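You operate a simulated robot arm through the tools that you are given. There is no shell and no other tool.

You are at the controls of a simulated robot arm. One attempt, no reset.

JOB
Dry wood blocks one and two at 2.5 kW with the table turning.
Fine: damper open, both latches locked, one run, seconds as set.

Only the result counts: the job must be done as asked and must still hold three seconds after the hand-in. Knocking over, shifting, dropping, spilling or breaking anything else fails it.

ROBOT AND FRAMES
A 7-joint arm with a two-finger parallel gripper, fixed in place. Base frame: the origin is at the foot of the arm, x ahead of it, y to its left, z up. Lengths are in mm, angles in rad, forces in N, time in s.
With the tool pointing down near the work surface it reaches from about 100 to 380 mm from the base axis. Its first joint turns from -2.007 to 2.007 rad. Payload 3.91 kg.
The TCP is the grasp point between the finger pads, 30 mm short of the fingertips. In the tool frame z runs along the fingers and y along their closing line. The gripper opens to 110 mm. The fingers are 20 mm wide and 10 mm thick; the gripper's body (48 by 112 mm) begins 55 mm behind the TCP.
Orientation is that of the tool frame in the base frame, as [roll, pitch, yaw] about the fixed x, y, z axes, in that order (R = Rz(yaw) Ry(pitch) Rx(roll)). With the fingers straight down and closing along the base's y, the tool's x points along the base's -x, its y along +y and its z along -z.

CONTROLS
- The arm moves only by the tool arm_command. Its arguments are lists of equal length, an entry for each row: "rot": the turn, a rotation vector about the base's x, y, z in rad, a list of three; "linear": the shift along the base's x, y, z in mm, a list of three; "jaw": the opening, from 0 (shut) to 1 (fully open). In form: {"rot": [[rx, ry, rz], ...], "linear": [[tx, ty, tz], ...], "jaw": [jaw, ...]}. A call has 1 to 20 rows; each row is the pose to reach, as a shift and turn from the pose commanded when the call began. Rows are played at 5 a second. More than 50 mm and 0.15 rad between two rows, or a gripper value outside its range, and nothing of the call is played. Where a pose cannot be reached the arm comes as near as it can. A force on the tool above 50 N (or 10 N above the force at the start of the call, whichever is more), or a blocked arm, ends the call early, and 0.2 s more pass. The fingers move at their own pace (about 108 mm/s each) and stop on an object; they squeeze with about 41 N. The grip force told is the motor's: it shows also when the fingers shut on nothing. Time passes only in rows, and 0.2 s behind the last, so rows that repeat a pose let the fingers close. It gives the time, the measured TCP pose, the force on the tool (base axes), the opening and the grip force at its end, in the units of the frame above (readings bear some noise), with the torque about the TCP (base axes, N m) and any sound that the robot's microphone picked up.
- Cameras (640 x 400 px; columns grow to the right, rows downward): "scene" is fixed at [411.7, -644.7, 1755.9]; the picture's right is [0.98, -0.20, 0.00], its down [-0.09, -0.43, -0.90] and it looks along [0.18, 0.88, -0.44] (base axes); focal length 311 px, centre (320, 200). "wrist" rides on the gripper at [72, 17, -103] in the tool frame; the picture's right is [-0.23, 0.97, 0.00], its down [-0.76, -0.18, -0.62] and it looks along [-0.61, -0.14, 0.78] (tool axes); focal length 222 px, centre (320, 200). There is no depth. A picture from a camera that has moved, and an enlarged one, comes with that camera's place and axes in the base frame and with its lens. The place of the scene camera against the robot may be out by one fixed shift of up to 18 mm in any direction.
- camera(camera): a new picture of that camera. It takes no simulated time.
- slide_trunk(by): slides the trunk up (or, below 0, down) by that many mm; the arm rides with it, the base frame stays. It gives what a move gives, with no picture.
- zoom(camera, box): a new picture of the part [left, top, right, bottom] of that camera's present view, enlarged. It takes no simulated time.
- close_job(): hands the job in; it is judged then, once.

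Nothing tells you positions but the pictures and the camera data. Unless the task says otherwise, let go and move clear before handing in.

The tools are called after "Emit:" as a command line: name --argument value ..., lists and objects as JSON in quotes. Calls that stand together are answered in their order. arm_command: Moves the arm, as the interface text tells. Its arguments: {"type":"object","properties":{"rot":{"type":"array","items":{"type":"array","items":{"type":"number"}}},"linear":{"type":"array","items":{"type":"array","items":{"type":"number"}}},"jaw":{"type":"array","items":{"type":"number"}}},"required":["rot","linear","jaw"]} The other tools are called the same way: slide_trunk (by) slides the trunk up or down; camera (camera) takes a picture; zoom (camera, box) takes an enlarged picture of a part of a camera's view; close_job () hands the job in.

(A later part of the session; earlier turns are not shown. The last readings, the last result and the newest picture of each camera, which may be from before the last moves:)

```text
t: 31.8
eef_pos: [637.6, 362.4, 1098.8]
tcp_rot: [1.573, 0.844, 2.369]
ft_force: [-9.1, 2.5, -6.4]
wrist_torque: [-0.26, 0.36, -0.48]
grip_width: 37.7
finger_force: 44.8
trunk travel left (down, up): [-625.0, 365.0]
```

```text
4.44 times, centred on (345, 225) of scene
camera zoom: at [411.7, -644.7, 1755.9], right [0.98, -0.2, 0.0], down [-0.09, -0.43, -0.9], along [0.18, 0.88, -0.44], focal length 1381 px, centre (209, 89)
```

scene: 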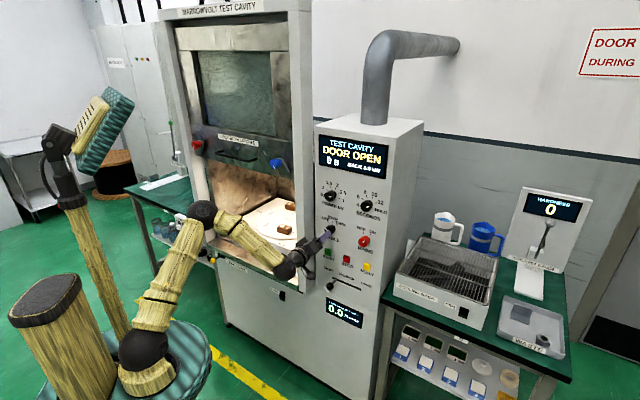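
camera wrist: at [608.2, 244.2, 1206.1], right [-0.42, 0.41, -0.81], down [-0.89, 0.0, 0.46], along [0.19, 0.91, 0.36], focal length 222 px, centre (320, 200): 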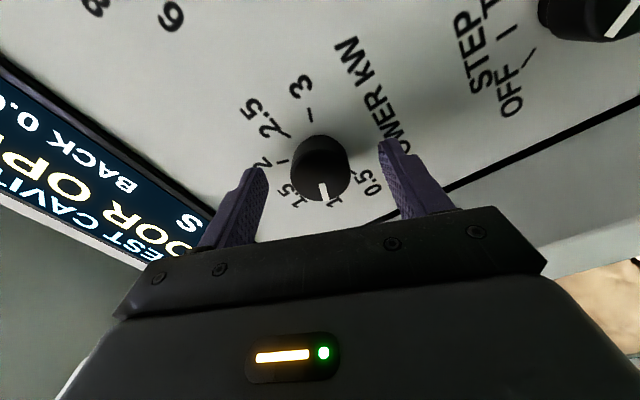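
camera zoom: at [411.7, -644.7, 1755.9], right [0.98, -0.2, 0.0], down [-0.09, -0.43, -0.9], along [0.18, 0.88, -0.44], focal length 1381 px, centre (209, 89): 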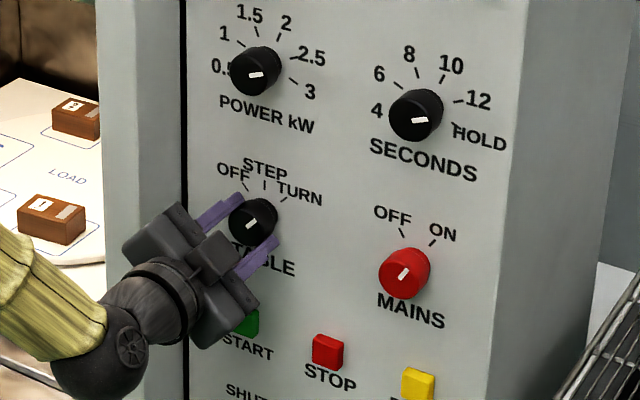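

Emit:
arm_command --rot '[[0, 0, 0], [0, 0, 0], [0, 0, 0], [0, 0, 0], [0, 0, 0], [0, 0, 0]]' --linear '[[0, 0, 0], [0, 0, 0], [-14, -14, 0], [-28, -28, 0], [-42, -43, 0], [-42, -43, 0]]' --jaw '[0.7, 0.7, 0.7, 0.7, 0.7, 0.7]'

Emit:
zoom --camera "wrist" --box '[220, 40, 420, 210]'

Emit:
zoom --camera "scene" --box '[315, 210, 385, 255]'

```text
t: 33.2
eef_pos: [597.0, 317.1, 1100.0]
tcp_rot: [1.568, 0.843, 2.366]
ft_force: [0.4, 0.1, -0.6]
wrist_torque: [0.01, 0.04, 0.0]
grip_width: 77.1
finger_force: 0.1
trunk travel left (down, up): [-625.0, 365.0]
```

```text
2.35 times, centred on (320, 125) of wrist
camera zoom: at [480.4, 285.2, 1056.0], right [-0.41, 0.4, 0.82], down [0.02, -0.89, 0.45], along [0.91, 0.2, 0.36], focal length 523 px, centre (320, 376)
```

zoom: 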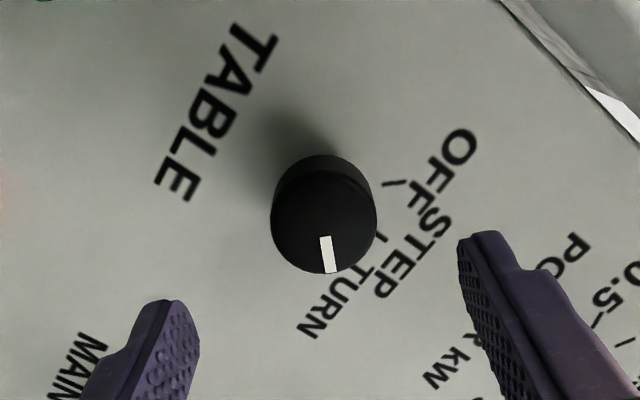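

```text
8.89 times, centred on (350, 232) of scene
camera zoom: at [411.7, -644.7, 1755.9], right [0.98, -0.2, 0.0], down [-0.09, -0.43, -0.9], along [0.18, 0.88, -0.44], focal length 2762 px, centre (53, -89)
```

zoom: 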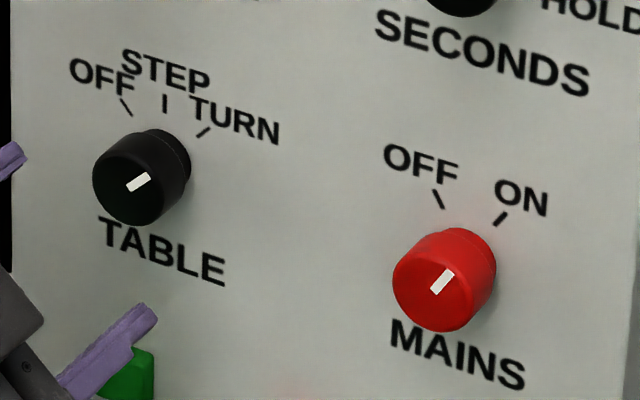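

TABLE is at TURN, POWER at 2.5, and SECONDS untouched at 12. Next is the door: I'll raise the trunk, back off, roll the fingers vertical, and move in front of the handle at q≈-230, z≈1350.

Emit:
slide_trunk --by 200

Emit:
arm_command --rot '[[0, 0, 0], [0, 0, 0], [0.06, 0.061, 0], [0.12, 0.122, 0], [0.18, 0.183, 0], [0.24, 0.244, 0], [0.3, 0.305, 0], [0.36, 0.367, 0], [0.42, 0.428, 0], [0.48, 0.489, 0], [0.54, 0.55, 0], [0.6, 0.611, 0], [0.6, 0.611, 0]]' --linear '[[-29, -30, 0], [-59, -60, 0], [-90, -30, 5], [-121, 1, 10], [-152, 31, 15], [-183, 62, 20], [-214, 92, 25], [-245, 122, 30], [-276, 153, 35], [-307, 183, 40], [-338, 214, 45], [-369, 244, 50], [-369, 244, 50]]' --jaw '[0.7, 0.7, 0.7, 0.7, 0.7, 0.7, 0.7, 0.7, 0.7, 0.7, 0.7, 0.7, 0.7]'

Emit:
camera --camera "wrist"

Emit:
camera --camera "scene"

```text
t: 35.3
eef_pos: [596.6, 317.5, 1299.2]
tcp_rot: [1.572, 0.842, 2.366]
ft_force: [0.4, -1.2, -0.4]
wrist_torque: [0.01, 0.02, 0.02]
grip_width: 77.1
finger_force: 0.0
trunk travel left (down, up): [-825.0, 165.0]
```

```text
t: 38.2
eef_pos: [278.4, 522.5, 1425.3]
tcp_rot: [1.496, -0.154, 2.298]
ft_force: [-1.1, 1.1, -0.4]
wrist_torque: [0.0, -0.03, -0.02]
grip_width: 76.8
finger_force: 0.2
out of reach, approached as far as the arm can: row 5, 6, 7, 12, 13
trunk travel left (down, up): [-825.0, 165.0]
stopped in row 13: the arm was blocked; the commanded pose is now the measured one
```

```text
taken
camera wrist: at [153.5, 504.8, 1444.5], right [0.19, -0.33, 0.92], down [0.02, -0.94, -0.34], along [0.98, 0.09, -0.18], focal length 222 px, centre (320, 200)
```

wrist: 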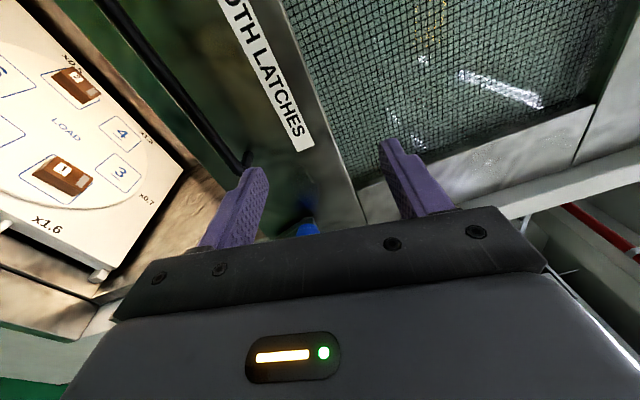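

```text
taken
```

scene: 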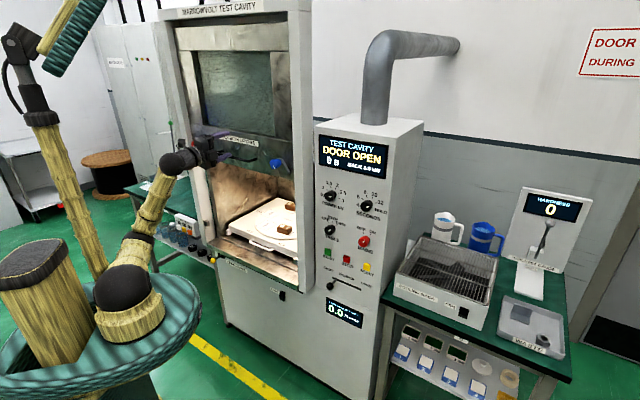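

The arm was blocked near the end of that move. I'll look at its configuration before moving again.

Emit:
zoom --camera "scene" --box '[60, 100, 260, 330]'

Emit:
zoom --camera "scene" --box '[150, 110, 310, 210]'

```text
1.74 times, centred on (160, 215) of scene
camera zoom: at [411.7, -644.7, 1755.9], right [0.98, -0.2, 0.0], down [-0.09, -0.43, -0.9], along [0.18, 0.88, -0.44], focal length 540 px, centre (598, 174)
```

zoom: 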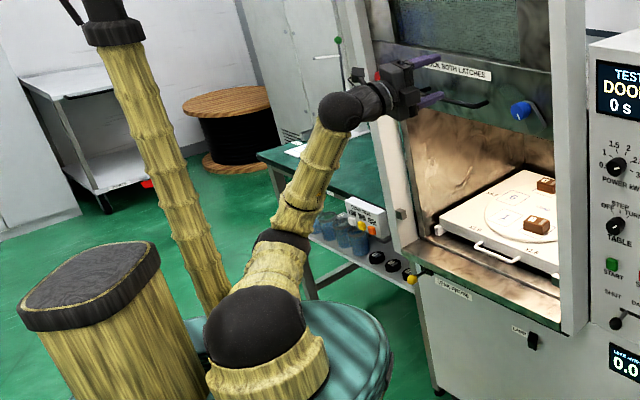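

```text
4.00 times, centred on (230, 160) of scene
camera zoom: at [411.7, -644.7, 1755.9], right [0.98, -0.2, 0.0], down [-0.09, -0.43, -0.9], along [0.18, 0.88, -0.44], focal length 1243 px, centre (680, 360)
```

zoom: 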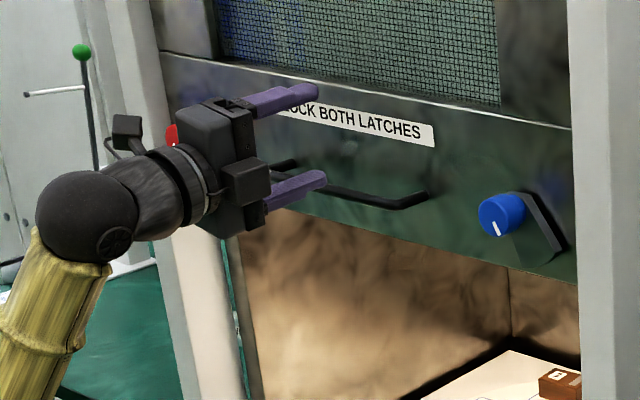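

The arm has folded so that its elbow is near the platform, because the wrist got too close to the shoulder. I'll unfold it by raising the TCP straight up in clear space in front of the door, watching the elbow.

Emit:
arm_command --rot '[[0, 0, 0], [0, 0, 0], [0, 0, 0], [0, 0, 0], [0, 0, 0], [0, 0, 0]]' --linear '[[0, 0, 20], [0, 0, 40], [0, 0, 60], [0, 0, 80], [0, 0, 100], [0, 0, 120]]' --jaw '[0.7, 0.7, 0.7, 0.7, 0.7, 0.7]'

Emit:
camera --camera "scene"

```text
t: 39.8
eef_pos: [316.2, 509.2, 1536.8]
tcp_rot: [1.504, -0.138, 2.218]
ft_force: [0.2, 0.2, 0.8]
wrist_torque: [-0.01, 0.03, 0.0]
grip_width: 76.7
finger_force: 0.0
trunk travel left (down, up): [-825.0, 165.0]
stopped in row 6: the arm was blocked; the commanded pose is now the measured one
```

```text
taken
```

scene: 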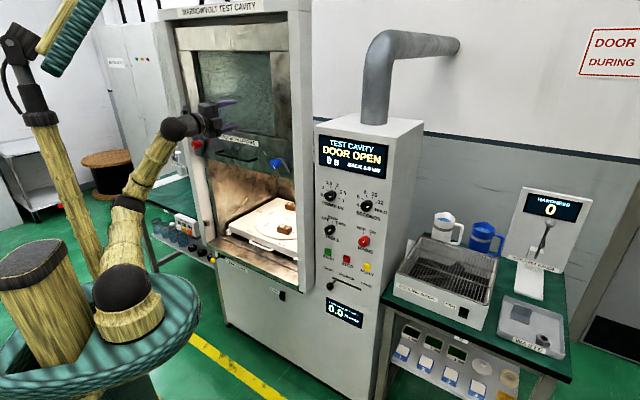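

Emit:
zoom --camera "scene" --box '[60, 80, 260, 330]'

Emit:
zoom --camera "scene" --box '[80, 150, 200, 280]'

Emit:
camera --camera "wrist"

```text
1.60 times, centred on (160, 205) of scene
camera zoom: at [411.7, -644.7, 1755.9], right [0.98, -0.2, 0.0], down [-0.09, -0.43, -0.9], along [0.18, 0.88, -0.44], focal length 497 px, centre (576, 192)
```

zoom: 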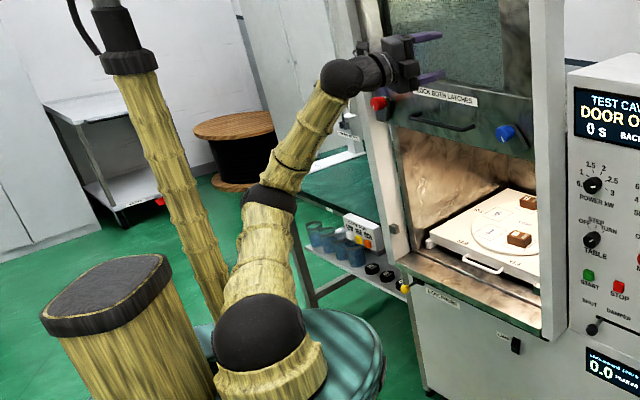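

```text
3.08 times, centred on (140, 215) of scene
camera zoom: at [411.7, -644.7, 1755.9], right [0.98, -0.2, 0.0], down [-0.09, -0.43, -0.9], along [0.18, 0.88, -0.44], focal length 956 px, centre (874, 154)
```

zoom: 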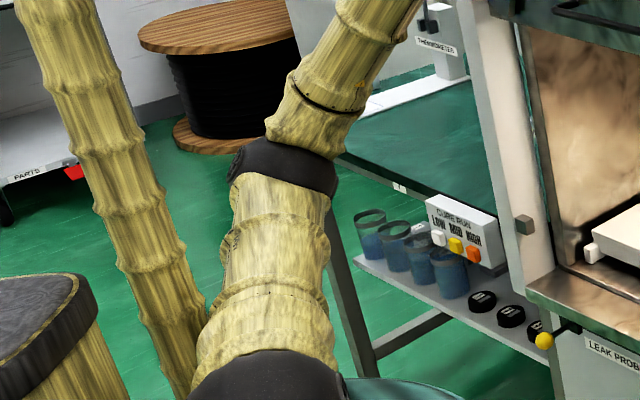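

```text
taken
camera wrist: at [189.6, 501.9, 1555.5], right [0.16, -0.33, 0.93], down [-0.05, -0.95, -0.32], along [0.99, 0.01, -0.17], focal length 222 px, centre (320, 200)
```

wrist: 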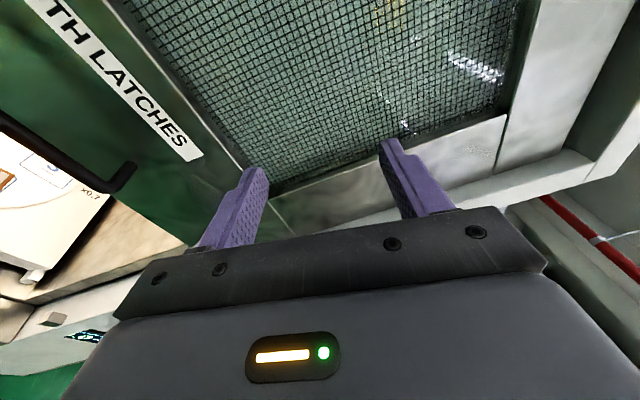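

The handle bar is at about p≈700, z≈1332, so there is more room ahead than I assumed. I'll lower the trunk, then extend forward and up with the orientation corrected, to straighten the arm.

Emit:
slide_trunk --by -200

Emit:
arm_command --rot '[[0, 0, 0], [-0.036, -0.01, 0.037], [-0.073, -0.02, 0.075], [-0.11, -0.03, 0.112], [-0.146, -0.041, 0.15], [-0.146, -0.041, 0.15], [-0.146, -0.041, 0.15]]' --linear '[[0, 0, 25], [7, 7, 50], [14, 14, 75], [21, 21, 100], [28, 28, 125], [38, 39, 150], [38, 39, 150]]' --jaw '[0.7, 0.7, 0.7, 0.7, 0.7, 0.7, 0.7]'

Emit:
camera --camera "scene"

Emit:
camera --camera "wrist"

```text
t: 41.9
eef_pos: [316.3, 508.7, 1336.7]
tcp_rot: [1.501, -0.136, 2.219]
ft_force: [0.2, -0.1, 0.1]
wrist_torque: [-0.04, 0.03, 0.0]
grip_width: 77.0
finger_force: 0.0
trunk travel left (down, up): [-625.0, 365.0]
```

```text
t: 43.5
eef_pos: [355.9, 547.2, 1483.7]
tcp_rot: [1.569, 0.001, 2.36]
ft_force: [0.6, 0.0, 0.8]
wrist_torque: [0.02, -0.03, 0.02]
grip_width: 77.0
finger_force: 0.1
trunk travel left (down, up): [-625.0, 365.0]
```

```text
taken
```

scene: 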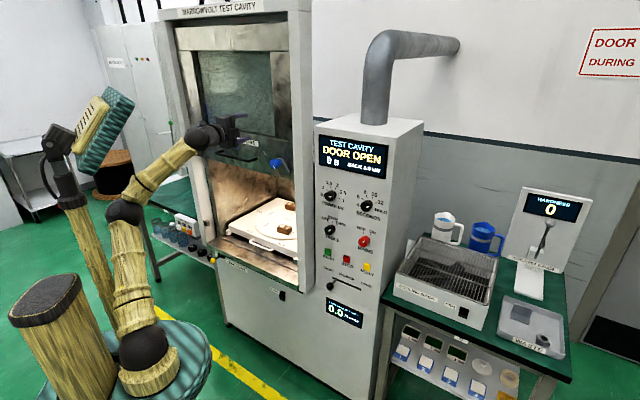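

```text
taken
camera wrist: at [230.6, 524.5, 1499.0], right [0.16, -0.16, 0.97], down [0.1, -0.98, -0.18], along [0.98, 0.13, -0.14], focal length 222 px, centre (320, 200)
```

wrist: 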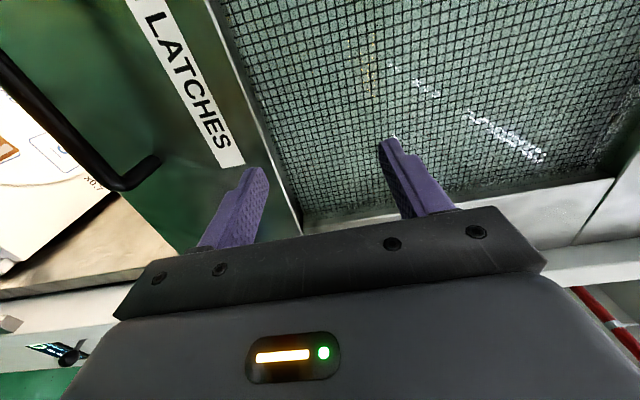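

The pose is good now. I'll shift left to the handle's centre, then come down level with it.

Emit:
arm_command --rot '[[0, 0, 0], [0, 0, 0], [0, 0, 0], [0, 0, 0], [0, 0, 0], [0, 0, 0], [0, 0, 0]]' --linear '[[-24, 23, 0], [-48, 47, -20], [-71, 70, -45], [-71, 70, -70], [-71, 70, -95], [-71, 70, -120], [-71, 70, -120]]' --jaw '[0.7, 0.7, 0.7, 0.7, 0.7, 0.7, 0.7]'

Emit:
camera --camera "scene"

Emit:
camera --camera "wrist"

```text
t: 45.3
eef_pos: [323.0, 599.4, 1369.3]
tcp_rot: [1.566, -0.015, 2.306]
ft_force: [0.5, -0.2, 0.1]
wrist_torque: [0.02, 0.01, 0.02]
grip_width: 76.9
finger_force: 0.0
trunk travel left (down, up): [-625.0, 365.0]
stopped in row 7: the arm was blocked; the commanded pose is now the measured one
```

```text
taken
```

scene: 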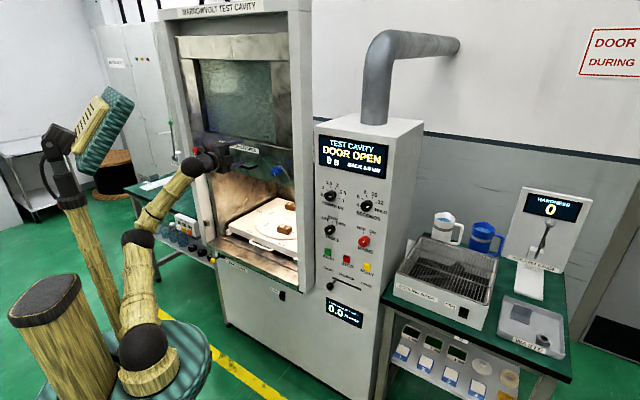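

```text
taken
camera wrist: at [196.3, 582.8, 1387.2], right [0.16, -0.18, 0.97], down [0.05, -0.98, -0.19], along [0.99, 0.08, -0.15], focal length 222 px, centre (320, 200)
```

wrist: 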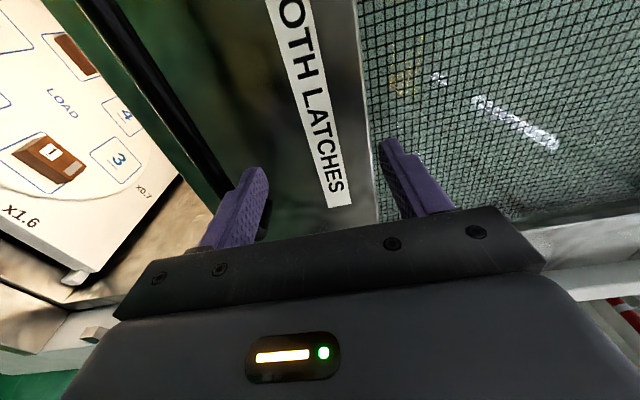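

The arm hit a joint limit here, with the elbow swung to the left. I'll move up clear of the handle and roll the gripper back to level, which worked well at the panel. Then I can press the handle down from above.

Emit:
arm_command --rot '[[0, 0, 0], [0, 0, 0], [-0.1, -0.102, 0.01], [-0.2, -0.204, 0.02], [-0.3, -0.306, 0.03], [-0.4, -0.408, 0.04], [-0.5, -0.51, 0.05], [-0.6, -0.612, 0.05], [-0.7, -0.714, 0.05], [-0.8, -0.816, 0.05], [-0.9, -0.918, 0.05], [-1.0, -1.02, 0.05], [-1.1, -1.122, 0.05], [-1.1, -1.122, 0.05]]' --linear '[[0, 0, 40], [5, -5, 80], [5, -5, 80], [5, -5, 80], [5, -5, 80], [5, -5, 80], [5, -5, 80], [5, -5, 80], [5, -5, 80], [5, -5, 80], [5, -5, 80], [5, -5, 80], [5, -5, 80], [5, -5, 80]]' --jaw '[0.7, 0.7, 0.7, 0.7, 0.7, 0.7, 0.7, 0.7, 0.7, 0.7, 0.7, 0.7, 0.7, 0.7]'

Emit:
camera --camera "scene"

Emit:
camera --camera "wrist"

```text
t: 48.3
eef_pos: [345.4, 587.5, 1445.5]
tcp_rot: [0.043, 1.547, 0.838]
ft_force: [0.1, 0.2, 0.8]
wrist_torque: [-0.01, 0.0, 0.0]
grip_width: 77.2
finger_force: 0.0
trunk travel left (down, up): [-625.0, 365.0]
```

```text
taken
```

scene: 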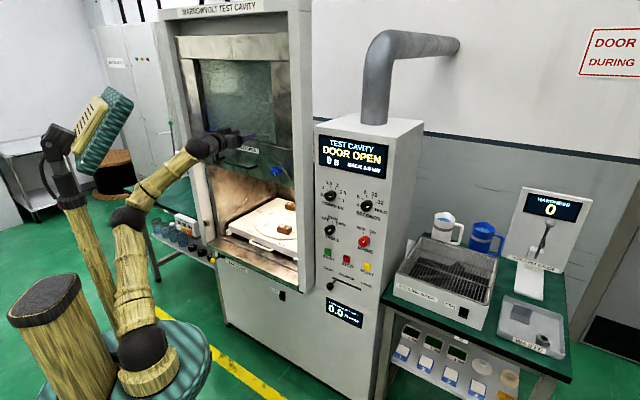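

```text
taken
camera wrist: at [261.5, 527.2, 1369.9], right [-0.7, 0.68, 0.23], down [-0.32, -0.58, 0.75], along [0.64, 0.45, 0.62], focal length 222 px, centre (320, 200)
```

wrist: 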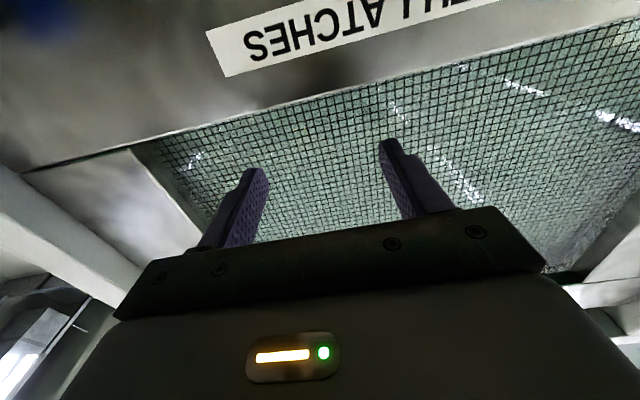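

The arm is free with the gripper level. I'll shift slightly left and down so the wrist camera can see the handle.

Emit:
arm_command --rot '[[0.008, -0.012, 0], [0.016, -0.018, 0], [0.016, -0.018, 0], [0.016, -0.018, 0]]' --linear '[[-20, 15, -20], [-40, 26, -35], [-48, 34, -40], [-48, 34, -40]]' --jaw '[0.4, 0, 0, 0]'

Emit:
camera --camera "wrist"

Emit:
zoom --camera "scene" --box '[170, 100, 310, 200]'

```text
t: 49.5
eef_pos: [318.2, 607.7, 1419.1]
tcp_rot: [0.509, 1.505, 1.283]
ft_force: [0.5, 0.0, 0.0]
wrist_torque: [0.0, 0.0, 0.0]
grip_width: 0.0
finger_force: 38.0
trunk travel left (down, up): [-625.0, 365.0]
stopped in row 4: the arm was blocked; the commanded pose is now the measured one
```

```text
taken
camera wrist: at [233.0, 551.9, 1340.4], right [-0.68, 0.68, 0.26], down [-0.34, -0.61, 0.72], along [0.65, 0.41, 0.64], focal length 222 px, centre (320, 200)
```

wrist: 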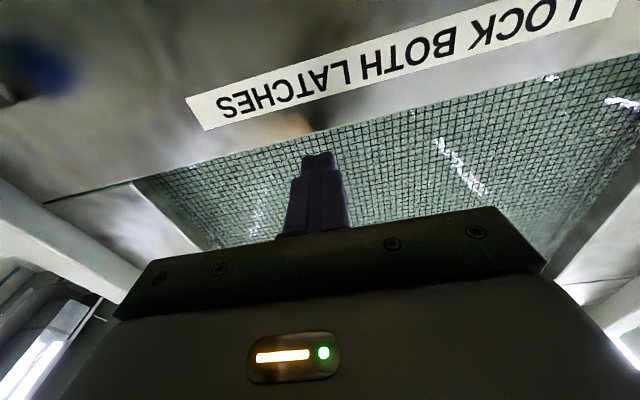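

```text
4.00 times, centred on (240, 150) of scene
camera zoom: at [411.7, -644.7, 1755.9], right [0.98, -0.2, 0.0], down [-0.09, -0.43, -0.9], along [0.18, 0.88, -0.44], focal length 1243 px, centre (640, 400)
```

zoom: 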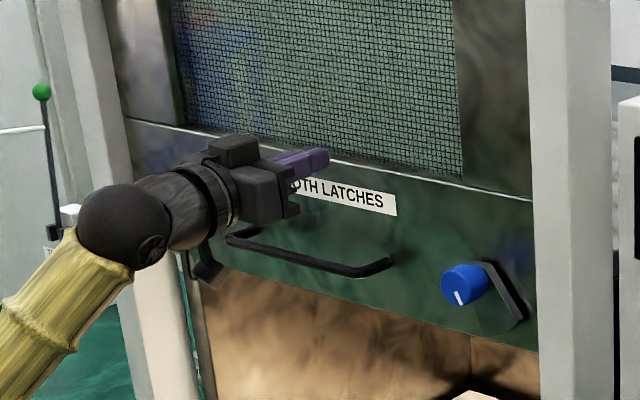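

The arm blocks again at about the same place, and I think the upper arm is leaning left into the robot's own mast. I'll carry the hand right at full extension to let the elbow come back up, then return without passing close to the base.

Emit:
arm_command --rot '[[-0.03, 0.009, 0.01], [-0.063, 0.018, 0.021], [-0.063, 0.018, 0.021], [-0.063, 0.018, 0.021], [-0.063, 0.018, 0.021], [-0.063, 0.018, 0.021], [-0.063, 0.018, 0.021], [-0.063, 0.018, 0.021], [-0.063, 0.018, 0.021]]' --linear '[[20, -30, 10], [45, -58, 20], [75, -88, 20], [105, -118, 20], [135, -147, 20], [165, -176, 20], [195, -206, 20], [225, -235, 20], [225, -235, 20]]' --jaw '[0, 0, 0, 0, 0, 0, 0, 0, 0]'

Emit:
camera --camera "scene"

```text
t: 51.5
eef_pos: [539.9, 376.3, 1438.5]
tcp_rot: [-1.723, 1.567, -0.921]
ft_force: [-0.2, 0.2, 0.6]
wrist_torque: [-0.03, 0.03, -0.08]
grip_width: 0.1
finger_force: 37.5
trunk travel left (down, up): [-625.0, 365.0]
```

```text
taken
```

scene: 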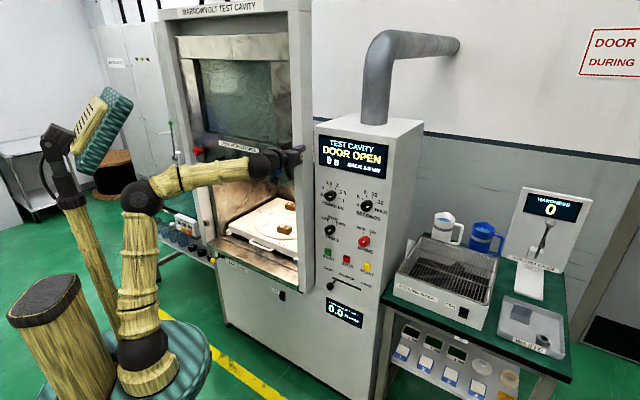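

The elbow is now mostly up. The handle's right part (q≈-150) is within the free range, so I'll push the door down there. I'll move to just in front of it for a good look.

Emit:
arm_command --rot '[[0, 0, 0], [0, 0, 0], [0, 0, 0], [0, 0, 0], [0, 0, 0], [0, 0, 0], [0, 0, 0], [0, 0, 0]]' --linear '[[-30, 26, 0], [-60, 53, 0], [-90, 81, 0], [-120, 109, -10], [-150, 137, -25], [-175, 162, -45], [-200, 185, -70], [-200, 185, -70]]' --jaw '[0, 0, 0, 0, 0, 0, 0, 0]'

Emit:
camera --camera "wrist"

Emit:
camera --camera "scene"

```text
t: 53.3
eef_pos: [373.4, 580.9, 1384.7]
tcp_rot: [-2.453, 1.567, -1.656]
ft_force: [0.3, -0.8, -0.9]
wrist_torque: [0.0, -0.02, 0.0]
grip_width: 0.0
finger_force: 38.1
out of reach, approached as far as the arm can: row 5, 6, 7, 8
trunk travel left (down, up): [-625.0, 365.0]
```

```text
taken
camera wrist: at [287.9, 518.8, 1311.5], right [-0.7, 0.68, 0.23], down [-0.31, -0.57, 0.76], along [0.65, 0.46, 0.61], focal length 222 px, centre (320, 200)
```

wrist: 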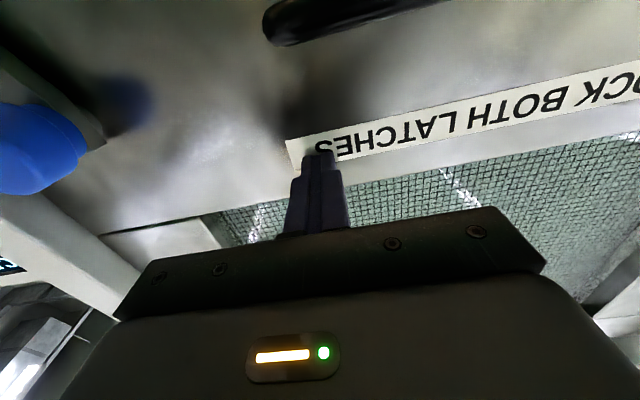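

```text
taken
```

scene: 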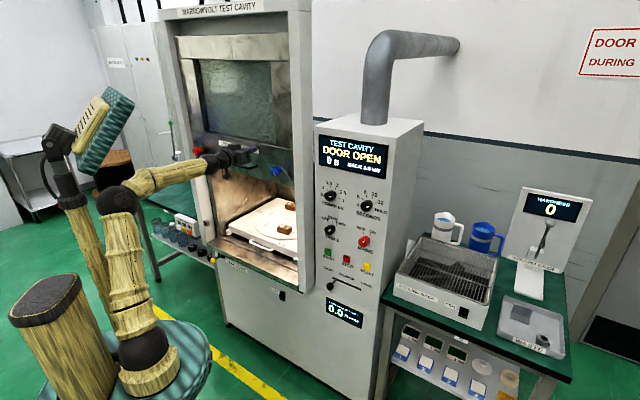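

The elbow is stuck on the mast side. To bring it round I'll do this:
1. Move right.
2. Roll the hand anticlockwise.
3. Straighten the arm upward in free space.
4. Roll clockwise there, which should also turn the upper arm.
5. Fold back down.

First the move right and the roll.

Emit:
arm_command --rot '[[0, 0, 0], [0, 0, 0], [0, 0, 0], [0, 0, 0], [0, 0, 0], [0, 0, 0]]' --linear '[[20, -35, 20], [45, -65, 40], [75, -95, 54], [105, -125, 54], [122, -161, 54], [122, -161, 54]]' --jaw '[0, 0, 0, 0, 0, 0]'

Emit:
arm_command --rot '[[-0.098, -0.1, 0], [-0.196, -0.2, 0], [-0.294, -0.3, 0], [-0.392, -0.4, 0], [-0.49, -0.5, 0], [-0.588, -0.6, 0], [-0.686, -0.7, 0], [-0.784, -0.8, 0], [-0.882, -0.9, 0], [-0.98, -1.0, 0]]' --linear '[[0, 0, 0], [0, 0, 0], [0, 0, 0], [0, 0, 0], [0, 0, 0], [0, 0, 0], [0, 0, 0], [0, 0, 0], [0, 0, 0], [0, 0, 0]]' --jaw '[0, 0, 0, 0, 0, 0, 0, 0, 0, 0]'

Emit:
camera --camera "scene"

```text
t: 54.7
eef_pos: [494.3, 417.5, 1432.4]
tcp_rot: [-2.333, 1.567, -1.535]
ft_force: [0.3, 0.3, 0.6]
wrist_torque: [-0.01, 0.04, -0.02]
grip_width: 0.1
finger_force: 37.9
trunk travel left (down, up): [-625.0, 365.0]
```

```text
t: 56.9
eef_pos: [498.1, 420.0, 1435.4]
tcp_rot: [-1.573, 0.167, -0.776]
ft_force: [0.0, 0.0, -1.1]
wrist_torque: [0.0, -0.03, 0.02]
grip_width: 0.0
finger_force: 37.3
trunk travel left (down, up): [-625.0, 365.0]
```

```text
taken
```

scene: 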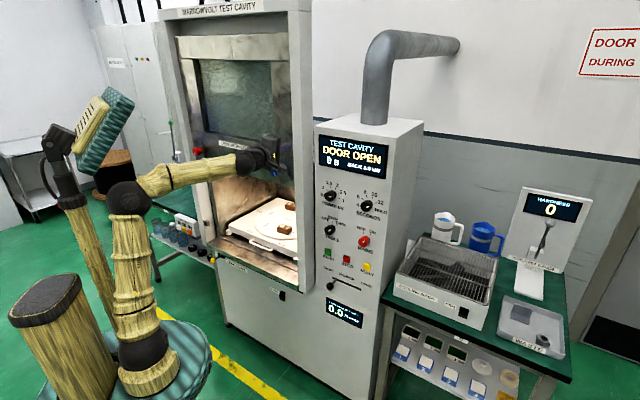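

Now I'll straighten the arm upward with the hand pitched up, in free space in front of the machine.

Emit:
arm_command --rot '[[0.0685, -0.0672, 0], [0.137, -0.1344, 0], [0.2056, -0.2016, 0], [0.2742, -0.2688, 0], [0.3427, -0.336, 0], [0.4113, -0.4032, 0], [0.4798, -0.4704, 0], [0.5484, -0.5376, 0], [0.6169, -0.6048, 0], [0.6854, -0.672, 0], [0.6854, -0.672, 0]]' --linear '[[-15, -10, 33], [-30, -18, 66], [-45, -23, 99], [-58, -26, 132], [-68, -28, 165], [-76, -30, 198], [-82, -31, 231], [-86, -32, 264], [-90, -33, 297], [-92, -33, 330], [-92, -33, 330]]' --jaw '[0, 0, 0, 0, 0, 0, 0, 0, 0, 0, 0]'

Emit:
camera --camera "scene"

```text
t: 59.3
eef_pos: [407.1, 405.7, 1776.7]
tcp_rot: [-0.611, 0.095, -0.636]
ft_force: [0.7, 1.2, -0.7]
wrist_torque: [0.1, -0.04, -0.01]
grip_width: 0.1
finger_force: 37.3
out of reach, approached as far as the arm can: row 9, 10, 11
trunk travel left (down, up): [-625.0, 365.0]
```

```text
taken
```

scene: 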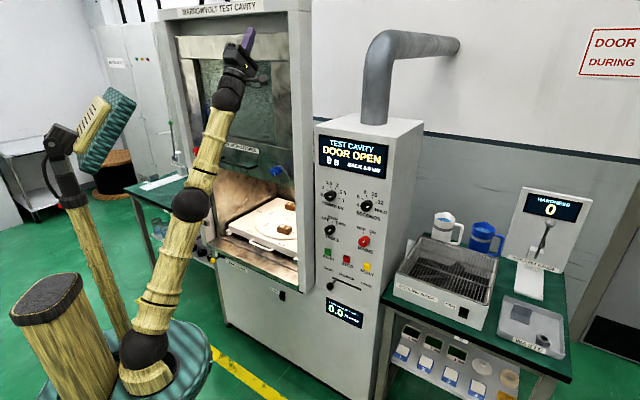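

The arm is nearly straight. Rolling the hand clockwise by 2.8 rad here.

Emit:
arm_command --rot '[[0.0564, 0.0581, 0.1141], [0.1128, 0.1162, 0.2282], [0.1692, 0.1743, 0.3423], [0.2257, 0.2324, 0.4564], [0.2821, 0.2905, 0.5705], [0.3385, 0.3486, 0.6846], [0.3949, 0.4067, 0.7987], [0.4514, 0.4648, 0.9128], [0.5078, 0.5229, 1.0269], [0.5642, 0.581, 1.141], [0.6206, 0.6391, 1.2551], [0.677, 0.6972, 1.3692], [0.7335, 0.7553, 1.4833], [0.7899, 0.8134, 1.5974], [0.8463, 0.8715, 1.7115], [0.9027, 0.9296, 1.8256], [0.9591, 0.9877, 1.9397], [1.0156, 1.0458, 2.0538], [1.072, 1.1039, 2.1679], [1.1284, 1.162, 2.282]]' --linear '[[0, 0, 0], [0, 0, 0], [0, 0, 0], [0, 0, 0], [0, 0, 0], [0, 0, 0], [0, 0, 0], [0, 0, 0], [0, 0, 0], [0, 0, 0], [0, 0, 0], [0, 0, 0], [0, 0, 0], [0, 0, 0], [0, 0, 0], [0, 0, 0], [0, 0, 0], [0, 0, 0], [0, 0, 0], [0, 0, 0]]' --jaw '[0, 0, 0, 0, 0, 0, 0, 0, 0, 0, 0, 0, 0, 0, 0, 0, 0, 0, 0, 0]'

Emit:
camera --camera "scene"

```text
t: 63.5
eef_pos: [406.3, 396.7, 1779.8]
tcp_rot: [0.616, 0.104, 2.23]
ft_force: [-0.8, 0.0, -0.3]
wrist_torque: [0.01, 0.01, 0.0]
grip_width: 0.0
finger_force: 37.2
out of reach, approached as far as the arm can: row 3
trunk travel left (down, up): [-625.0, 365.0]
```

```text
taken
```

scene: 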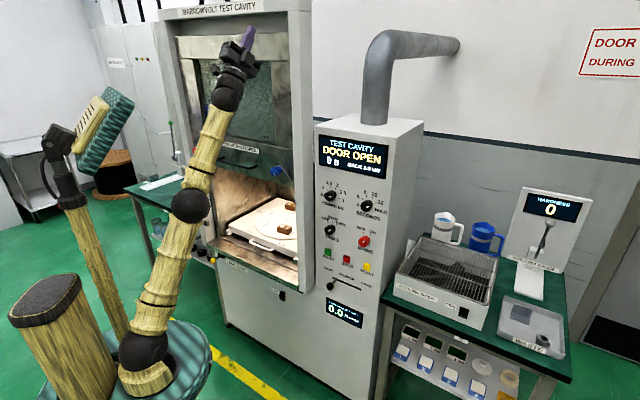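

Folding back down to the pre-roll pose to see where the elbow ends up.

Emit:
arm_command --rot '[[-0.0677, 0.0664, 0], [-0.1354, 0.1328, 0], [-0.2031, 0.1992, 0], [-0.2708, 0.2656, 0], [-0.3385, 0.332, 0], [-0.4062, 0.3984, 0], [-0.4739, 0.4648, 0], [-0.5416, 0.5312, 0], [-0.6093, 0.5976, 0], [-0.677, 0.664, 0], [-0.677, 0.664, 0]]' --linear '[[2, 0, -33], [6, 1, -66], [10, 2, -99], [16, 3, -132], [24, 5, -165], [34, 7, -198], [47, 10, -231], [62, 14, -264], [77, 18, -297], [92, 23, -335], [92, 23, -340]]' --jaw '[0, 0, 0, 0, 0, 0, 0, 0, 0, 0, 0]'

Emit:
camera --camera "scene"

```text
t: 65.9
eef_pos: [498.3, 422.5, 1442.2]
tcp_rot: [1.573, 0.175, 2.37]
ft_force: [0.7, -0.4, 0.2]
wrist_torque: [-0.02, 0.01, 0.0]
grip_width: 0.0
finger_force: 38.2
out of reach, approached as far as the arm can: row 1
trunk travel left (down, up): [-625.0, 365.0]
```

```text
taken
```

scene: 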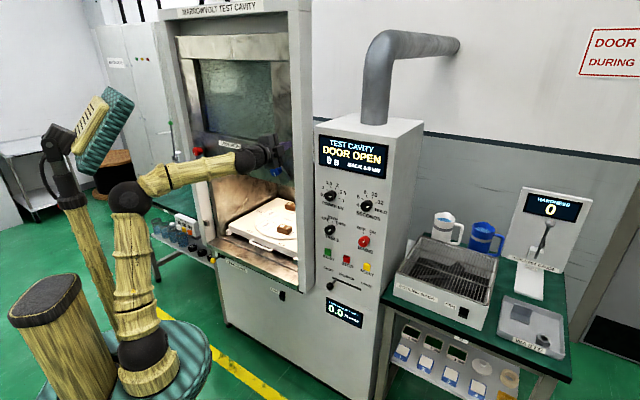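

The elbow came back to the same place, so its position seems to follow the pose rather than its history. Near the panel, with the hand lower relative to the shoulder, the elbow stayed in plane. I'll test a lower relative height and unroll at the same time.

Emit:
arm_command --rot '[[-0.098, -0.1, 0], [-0.196, -0.2, 0], [-0.294, -0.3, 0], [-0.392, -0.4, 0], [-0.49, -0.5, 0], [-0.588, -0.6, 0], [-0.686, -0.7, 0], [-0.784, -0.8, 0], [-0.882, -0.9, 0], [-0.98, -1.0, 0], [-0.98, -1.0, 0]]' --linear '[[0, 0, -25], [0, 0, -50], [0, 0, -75], [0, 0, -100], [0, 0, -125], [0, 0, -150], [0, 0, -175], [0, 0, -200], [0, 0, -225], [0, 0, -250], [0, 0, -250]]' --jaw '[0, 0, 0, 0, 0, 0, 0, 0, 0, 0, 0]'

Emit:
camera --camera "scene"

Emit:
camera --camera "wrist"

```text
t: 68.3
eef_pos: [499.8, 421.4, 1189.4]
tcp_rot: [-2.272, 1.565, -1.478]
ft_force: [0.7, -0.3, -0.4]
wrist_torque: [0.02, 0.0, -0.02]
grip_width: 0.1
finger_force: 37.4
trunk travel left (down, up): [-625.0, 365.0]
```

```text
taken
```

scene: 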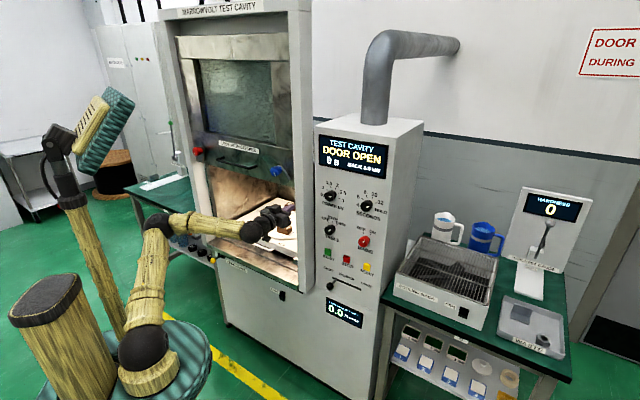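

```text
taken
camera wrist: at [414.5, 359.0, 1116.4], right [-0.69, 0.68, 0.22], down [-0.31, -0.56, 0.77], along [0.65, 0.46, 0.6], focal length 222 px, centre (320, 200)
```

wrist: 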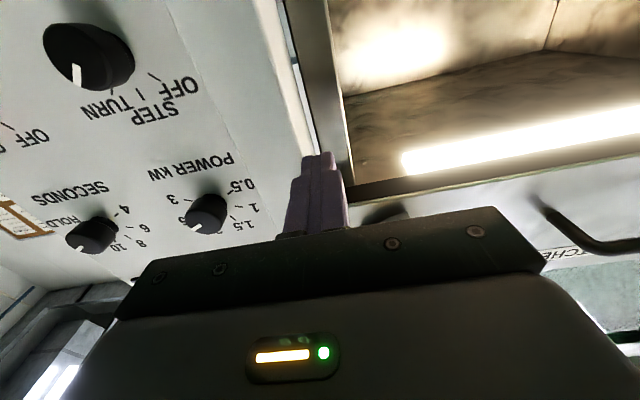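

Emit:
zoom --camera "scene" --box '[40, 120, 300, 400]'

Emit:
zoom --camera "scene" --box '[110, 190, 230, 310]'

```text
1.43 times, centred on (170, 260) of scene
camera zoom: at [411.7, -644.7, 1755.9], right [0.98, -0.2, 0.0], down [-0.09, -0.43, -0.9], along [0.18, 0.88, -0.44], focal length 444 px, centre (534, 114)
```

zoom: 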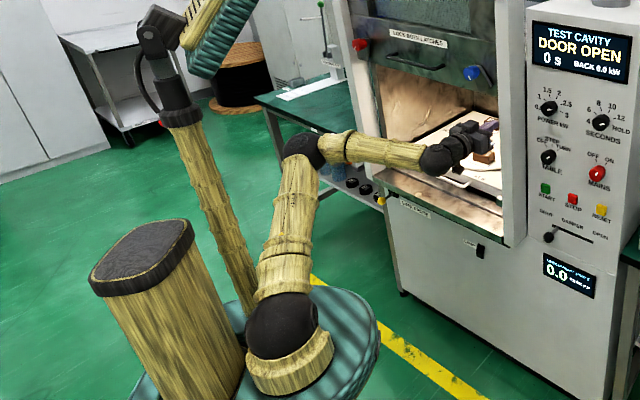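

```text
3.33 times, centred on (170, 250) of scene
camera zoom: at [411.7, -644.7, 1755.9], right [0.98, -0.2, 0.0], down [-0.09, -0.43, -0.9], along [0.18, 0.88, -0.44], focal length 1036 px, centre (820, 33)
```

zoom: 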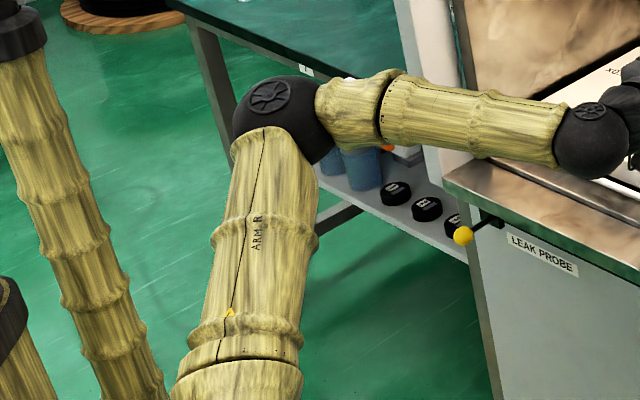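

The elbow is definitely swung to the left and away. I'll straighten the arm again and keep rolling clockwise past the wrist's roll limit, so the upper arm has to turn.

Emit:
arm_command --rot '[[0.05, -0.049, 0], [0.1, -0.098, 0], [0.15, -0.147, 0], [0.2, -0.196, 0], [0.25, -0.245, 0], [0.3, -0.294, 0], [0.35, -0.343, 0], [0.4, -0.392, 0], [0.45, -0.441, 0], [0.5, -0.49, 0], [0.55, -0.539, 0], [0.6, -0.588, 0], [0.64, -0.627, 0], [0.677, -0.664, 0], [0.677, -0.664, 0]]' --linear '[[-5, -3, 42], [-10, -6, 84], [-20, -10, 126], [-30, -12, 168], [-40, -13, 210], [-50, -14, 252], [-60, -15, 294], [-66, -16, 336], [-72, -16, 378], [-78, -16, 420], [-84, -16, 462], [-88, -16, 504], [-90, -16, 546], [-92, -16, 580], [-92, -16, 580]]' --jaw '[0, 0, 0, 0, 0, 0, 0, 0, 0, 0, 0, 0, 0, 0, 0]'

Emit:
arm_command --rot '[[0.0564, 0.0581, 0.1141], [0.1128, 0.1162, 0.2282], [0.1692, 0.1743, 0.3423], [0.2257, 0.2324, 0.4564], [0.2821, 0.2905, 0.5705], [0.3385, 0.3486, 0.6846], [0.3949, 0.4067, 0.7987], [0.4514, 0.4648, 0.9128], [0.5078, 0.5229, 1.0269], [0.5642, 0.581, 1.141], [0.6206, 0.6391, 1.2551], [0.677, 0.6972, 1.3692], [0.7335, 0.7553, 1.4833], [0.7899, 0.8134, 1.5974], [0.8463, 0.8715, 1.7115], [0.9027, 0.9296, 1.8256], [0.9591, 0.9877, 1.9397], [1.0156, 1.0458, 2.0538], [1.072, 1.1039, 2.1679], [1.1284, 1.162, 2.282]]' --linear '[[0, 0, 0], [0, 0, 0], [0, 0, 0], [0, 0, 0], [0, 0, 0], [0, 0, 0], [0, 0, 0], [0, 0, 0], [0, 0, 0], [0, 0, 0], [0, 0, 0], [0, 0, 0], [0, 0, 0], [0, 0, 0], [0, 0, 0], [0, 0, 0], [0, 0, 0], [0, 0, 0], [0, 0, 0], [0, 0, 0]]' --jaw '[0, 0, 0, 0, 0, 0, 0, 0, 0, 0, 0, 0, 0, 0, 0, 0, 0, 0, 0, 0]'

Emit:
zoom --camera "scene" --box '[40, 0, 300, 400]'

```text
t: 71.5
eef_pos: [405.2, 404.7, 1775.9]
tcp_rot: [-0.003, 0.628, 0.792]
ft_force: [0.4, 0.2, -0.1]
wrist_torque: [0.02, 0.01, 0.01]
grip_width: 0.2
finger_force: 37.8
out of reach, approached as far as the arm can: row 9, 10, 11, 12, 13, 14, 15
trunk travel left (down, up): [-625.0, 365.0]
```

```text
t: 73.3
eef_pos: [408.0, 408.3, 1775.5]
tcp_rot: [0.556, 0.298, 1.943]
ft_force: [0.5, 0.0, 0.4]
wrist_torque: [0.03, -0.02, 0.0]
grip_width: 0.1
finger_force: 37.5
trunk travel left (down, up): [-625.0, 365.0]
stopped in row 8: the arm was blocked; the commanded pose is now the measured one
```

```text
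1.00 times, centred on (170, 200) of scene (not enlarged: the box is as wide or as high as the picture)
camera zoom: at [411.7, -644.7, 1755.9], right [0.98, -0.2, 0.0], down [-0.09, -0.43, -0.9], along [0.18, 0.88, -0.44], focal length 311 px, centre (470, 200)
```

zoom: 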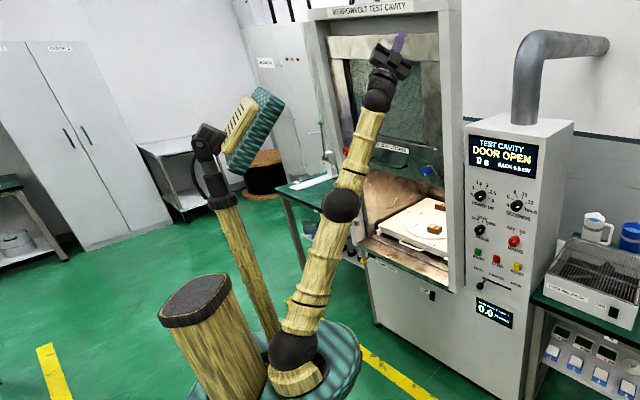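

It blocked partway. I'll continue the roll in smaller steps.

Emit:
arm_command --rot '[[0.028, 0.029, 0.057], [0.056, 0.058, 0.114], [0.084, 0.087, 0.171], [0.112, 0.116, 0.228], [0.14, 0.145, 0.285], [0.168, 0.174, 0.342], [0.196, 0.203, 0.399], [0.224, 0.232, 0.456], [0.252, 0.261, 0.513], [0.28, 0.29, 0.57], [0.308, 0.319, 0.627], [0.336, 0.348, 0.684], [0.364, 0.377, 0.741], [0.392, 0.406, 0.798], [0.42, 0.435, 0.855], [0.448, 0.464, 0.912], [0.476, 0.493, 0.969], [0.504, 0.522, 1.026], [0.532, 0.551, 1.083], [0.56, 0.58, 1.14]]' --linear '[[-4, -4, -8], [-8, -8, -16], [-12, -12, -25], [-12, -12, -25], [-12, -12, -25], [-12, -12, -25], [-12, -12, -25], [-12, -12, -25], [-12, -12, -25], [-12, -12, -25], [-12, -12, -25], [-12, -12, -25], [-12, -12, -25], [-12, -12, -25], [-12, -12, -25], [-12, -12, -25], [-12, -12, -25], [-12, -12, -25], [-12, -12, -25], [-12, -12, -25]]' --jaw '[0, 0, 0, 0, 0, 0, 0, 0, 0, 0, 0, 0, 0, 0, 0, 0, 0, 0, 0, 0]'

Emit:
camera --camera "scene"

```text
t: 77.5
eef_pos: [406.0, 407.9, 1772.6]
tcp_rot: [0.425, -0.452, -3.126]
ft_force: [0.3, 0.1, 1.1]
wrist_torque: [0.0, 0.03, -0.04]
grip_width: 0.2
finger_force: 37.6
out of reach, approached as far as the arm can: row 1, 2, 3, 4, 5, 6, 7, 8, 9, 10, 11, 12, 13, 14, 15, 16, 17, 18, 19, 20
trunk travel left (down, up): [-625.0, 365.0]
```

```text
taken
```

scene: 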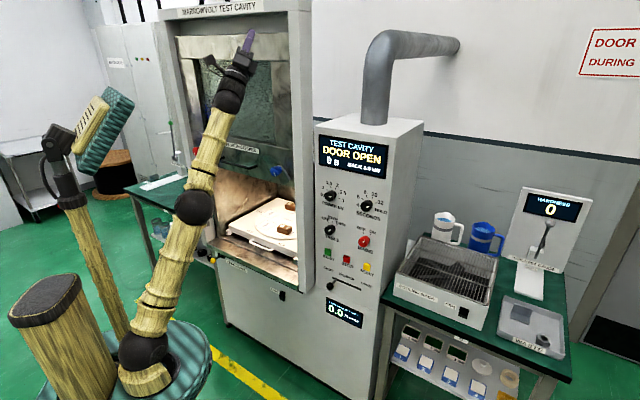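

Emit:
arm_command --rot '[[0.028, 0.029, 0.057], [0.056, 0.058, 0.114], [0.084, 0.087, 0.171], [0.112, 0.116, 0.228], [0.14, 0.145, 0.285], [0.168, 0.174, 0.342], [0.196, 0.203, 0.399], [0.224, 0.232, 0.456], [0.252, 0.261, 0.513], [0.28, 0.29, 0.57], [0.308, 0.319, 0.627], [0.336, 0.348, 0.684], [0.364, 0.377, 0.741], [0.392, 0.406, 0.798], [0.42, 0.435, 0.855], [0.448, 0.464, 0.912], [0.476, 0.493, 0.969], [0.504, 0.522, 1.026], [0.532, 0.551, 1.083], [0.56, 0.58, 1.14]]' --linear '[[-4, -4, -8], [-8, -8, -16], [-12, -12, -25], [-12, -12, -25], [-12, -12, -25], [-12, -12, -25], [-12, -12, -25], [-12, -12, -25], [-12, -12, -25], [-12, -12, -25], [-12, -12, -25], [-12, -12, -25], [-12, -12, -25], [-12, -12, -25], [-12, -12, -25], [-12, -12, -25], [-12, -12, -25], [-12, -12, -25], [-12, -12, -25], [-12, -12, -25]]' --jaw '[0, 0, 0, 0, 0, 0, 0, 0, 0, 0, 0, 0, 0, 0, 0, 0, 0, 0, 0, 0]'

Emit:
camera --camera "scene"

```text
t: 81.7
eef_pos: [405.8, 407.9, 1770.1]
tcp_rot: [-0.423, -0.446, -1.536]
ft_force: [0.3, -0.4, 0.0]
wrist_torque: [0.02, 0.02, 0.01]
grip_width: 0.0
finger_force: 37.7
out of reach, approached as far as the arm can: row 1, 2, 3, 4, 5, 6, 7, 8, 9, 10, 11, 12, 13, 14, 15, 16, 17, 18, 19, 20
trunk travel left (down, up): [-625.0, 365.0]
```

```text
taken
```

scene: 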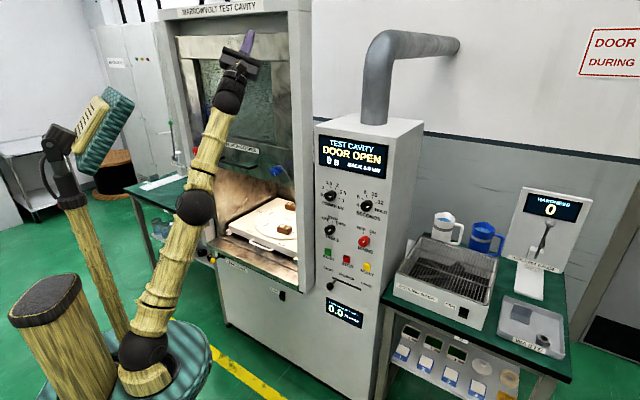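

Emit:
arm_command --rot '[[-0.0677, 0.0664, 0], [-0.1354, 0.1328, 0], [-0.2031, 0.1992, 0], [-0.2708, 0.2656, 0], [-0.3385, 0.332, 0], [-0.4062, 0.3984, 0], [-0.4739, 0.4648, 0], [-0.5416, 0.5312, 0], [-0.6093, 0.5976, 0], [-0.677, 0.664, 0], [-0.677, 0.664, 0]]' --linear '[[2, 0, -33], [6, 1, -66], [10, 2, -99], [16, 3, -132], [24, 5, -165], [34, 7, -198], [47, 10, -231], [62, 14, -264], [77, 18, -297], [92, 20, -330], [92, 20, -330]]' --jaw '[0, 0, 0, 0, 0, 0, 0, 0, 0, 0, 0]'

Emit:
zoom --camera "scene" --box '[40, 80, 320, 400]'

```text
t: 83.4
eef_pos: [483.8, 467.5, 1650.8]
tcp_rot: [-1.078, -0.794, -1.138]
ft_force: [-30.1, -21.2, 2.9]
wrist_torque: [0.03, -0.01, 0.19]
grip_width: 0.0
finger_force: 38.0
out of reach, approached as far as the arm can: row 1, 2, 3, 4, 5, 6, 7, 8
trunk travel left (down, up): [-625.0, 365.0]
stopped in row 8: the force on the tool passed its limit at 64 N (the readings are from after the stop); the commanded pose is now the measured one
```

```text
1.25 times, centred on (180, 240) of scene
camera zoom: at [411.7, -644.7, 1755.9], right [0.98, -0.2, 0.0], down [-0.09, -0.43, -0.9], along [0.18, 0.88, -0.44], focal length 388 px, centre (495, 150)
```

zoom: 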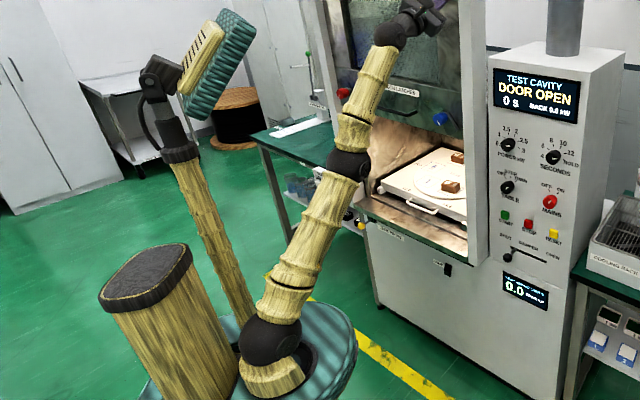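

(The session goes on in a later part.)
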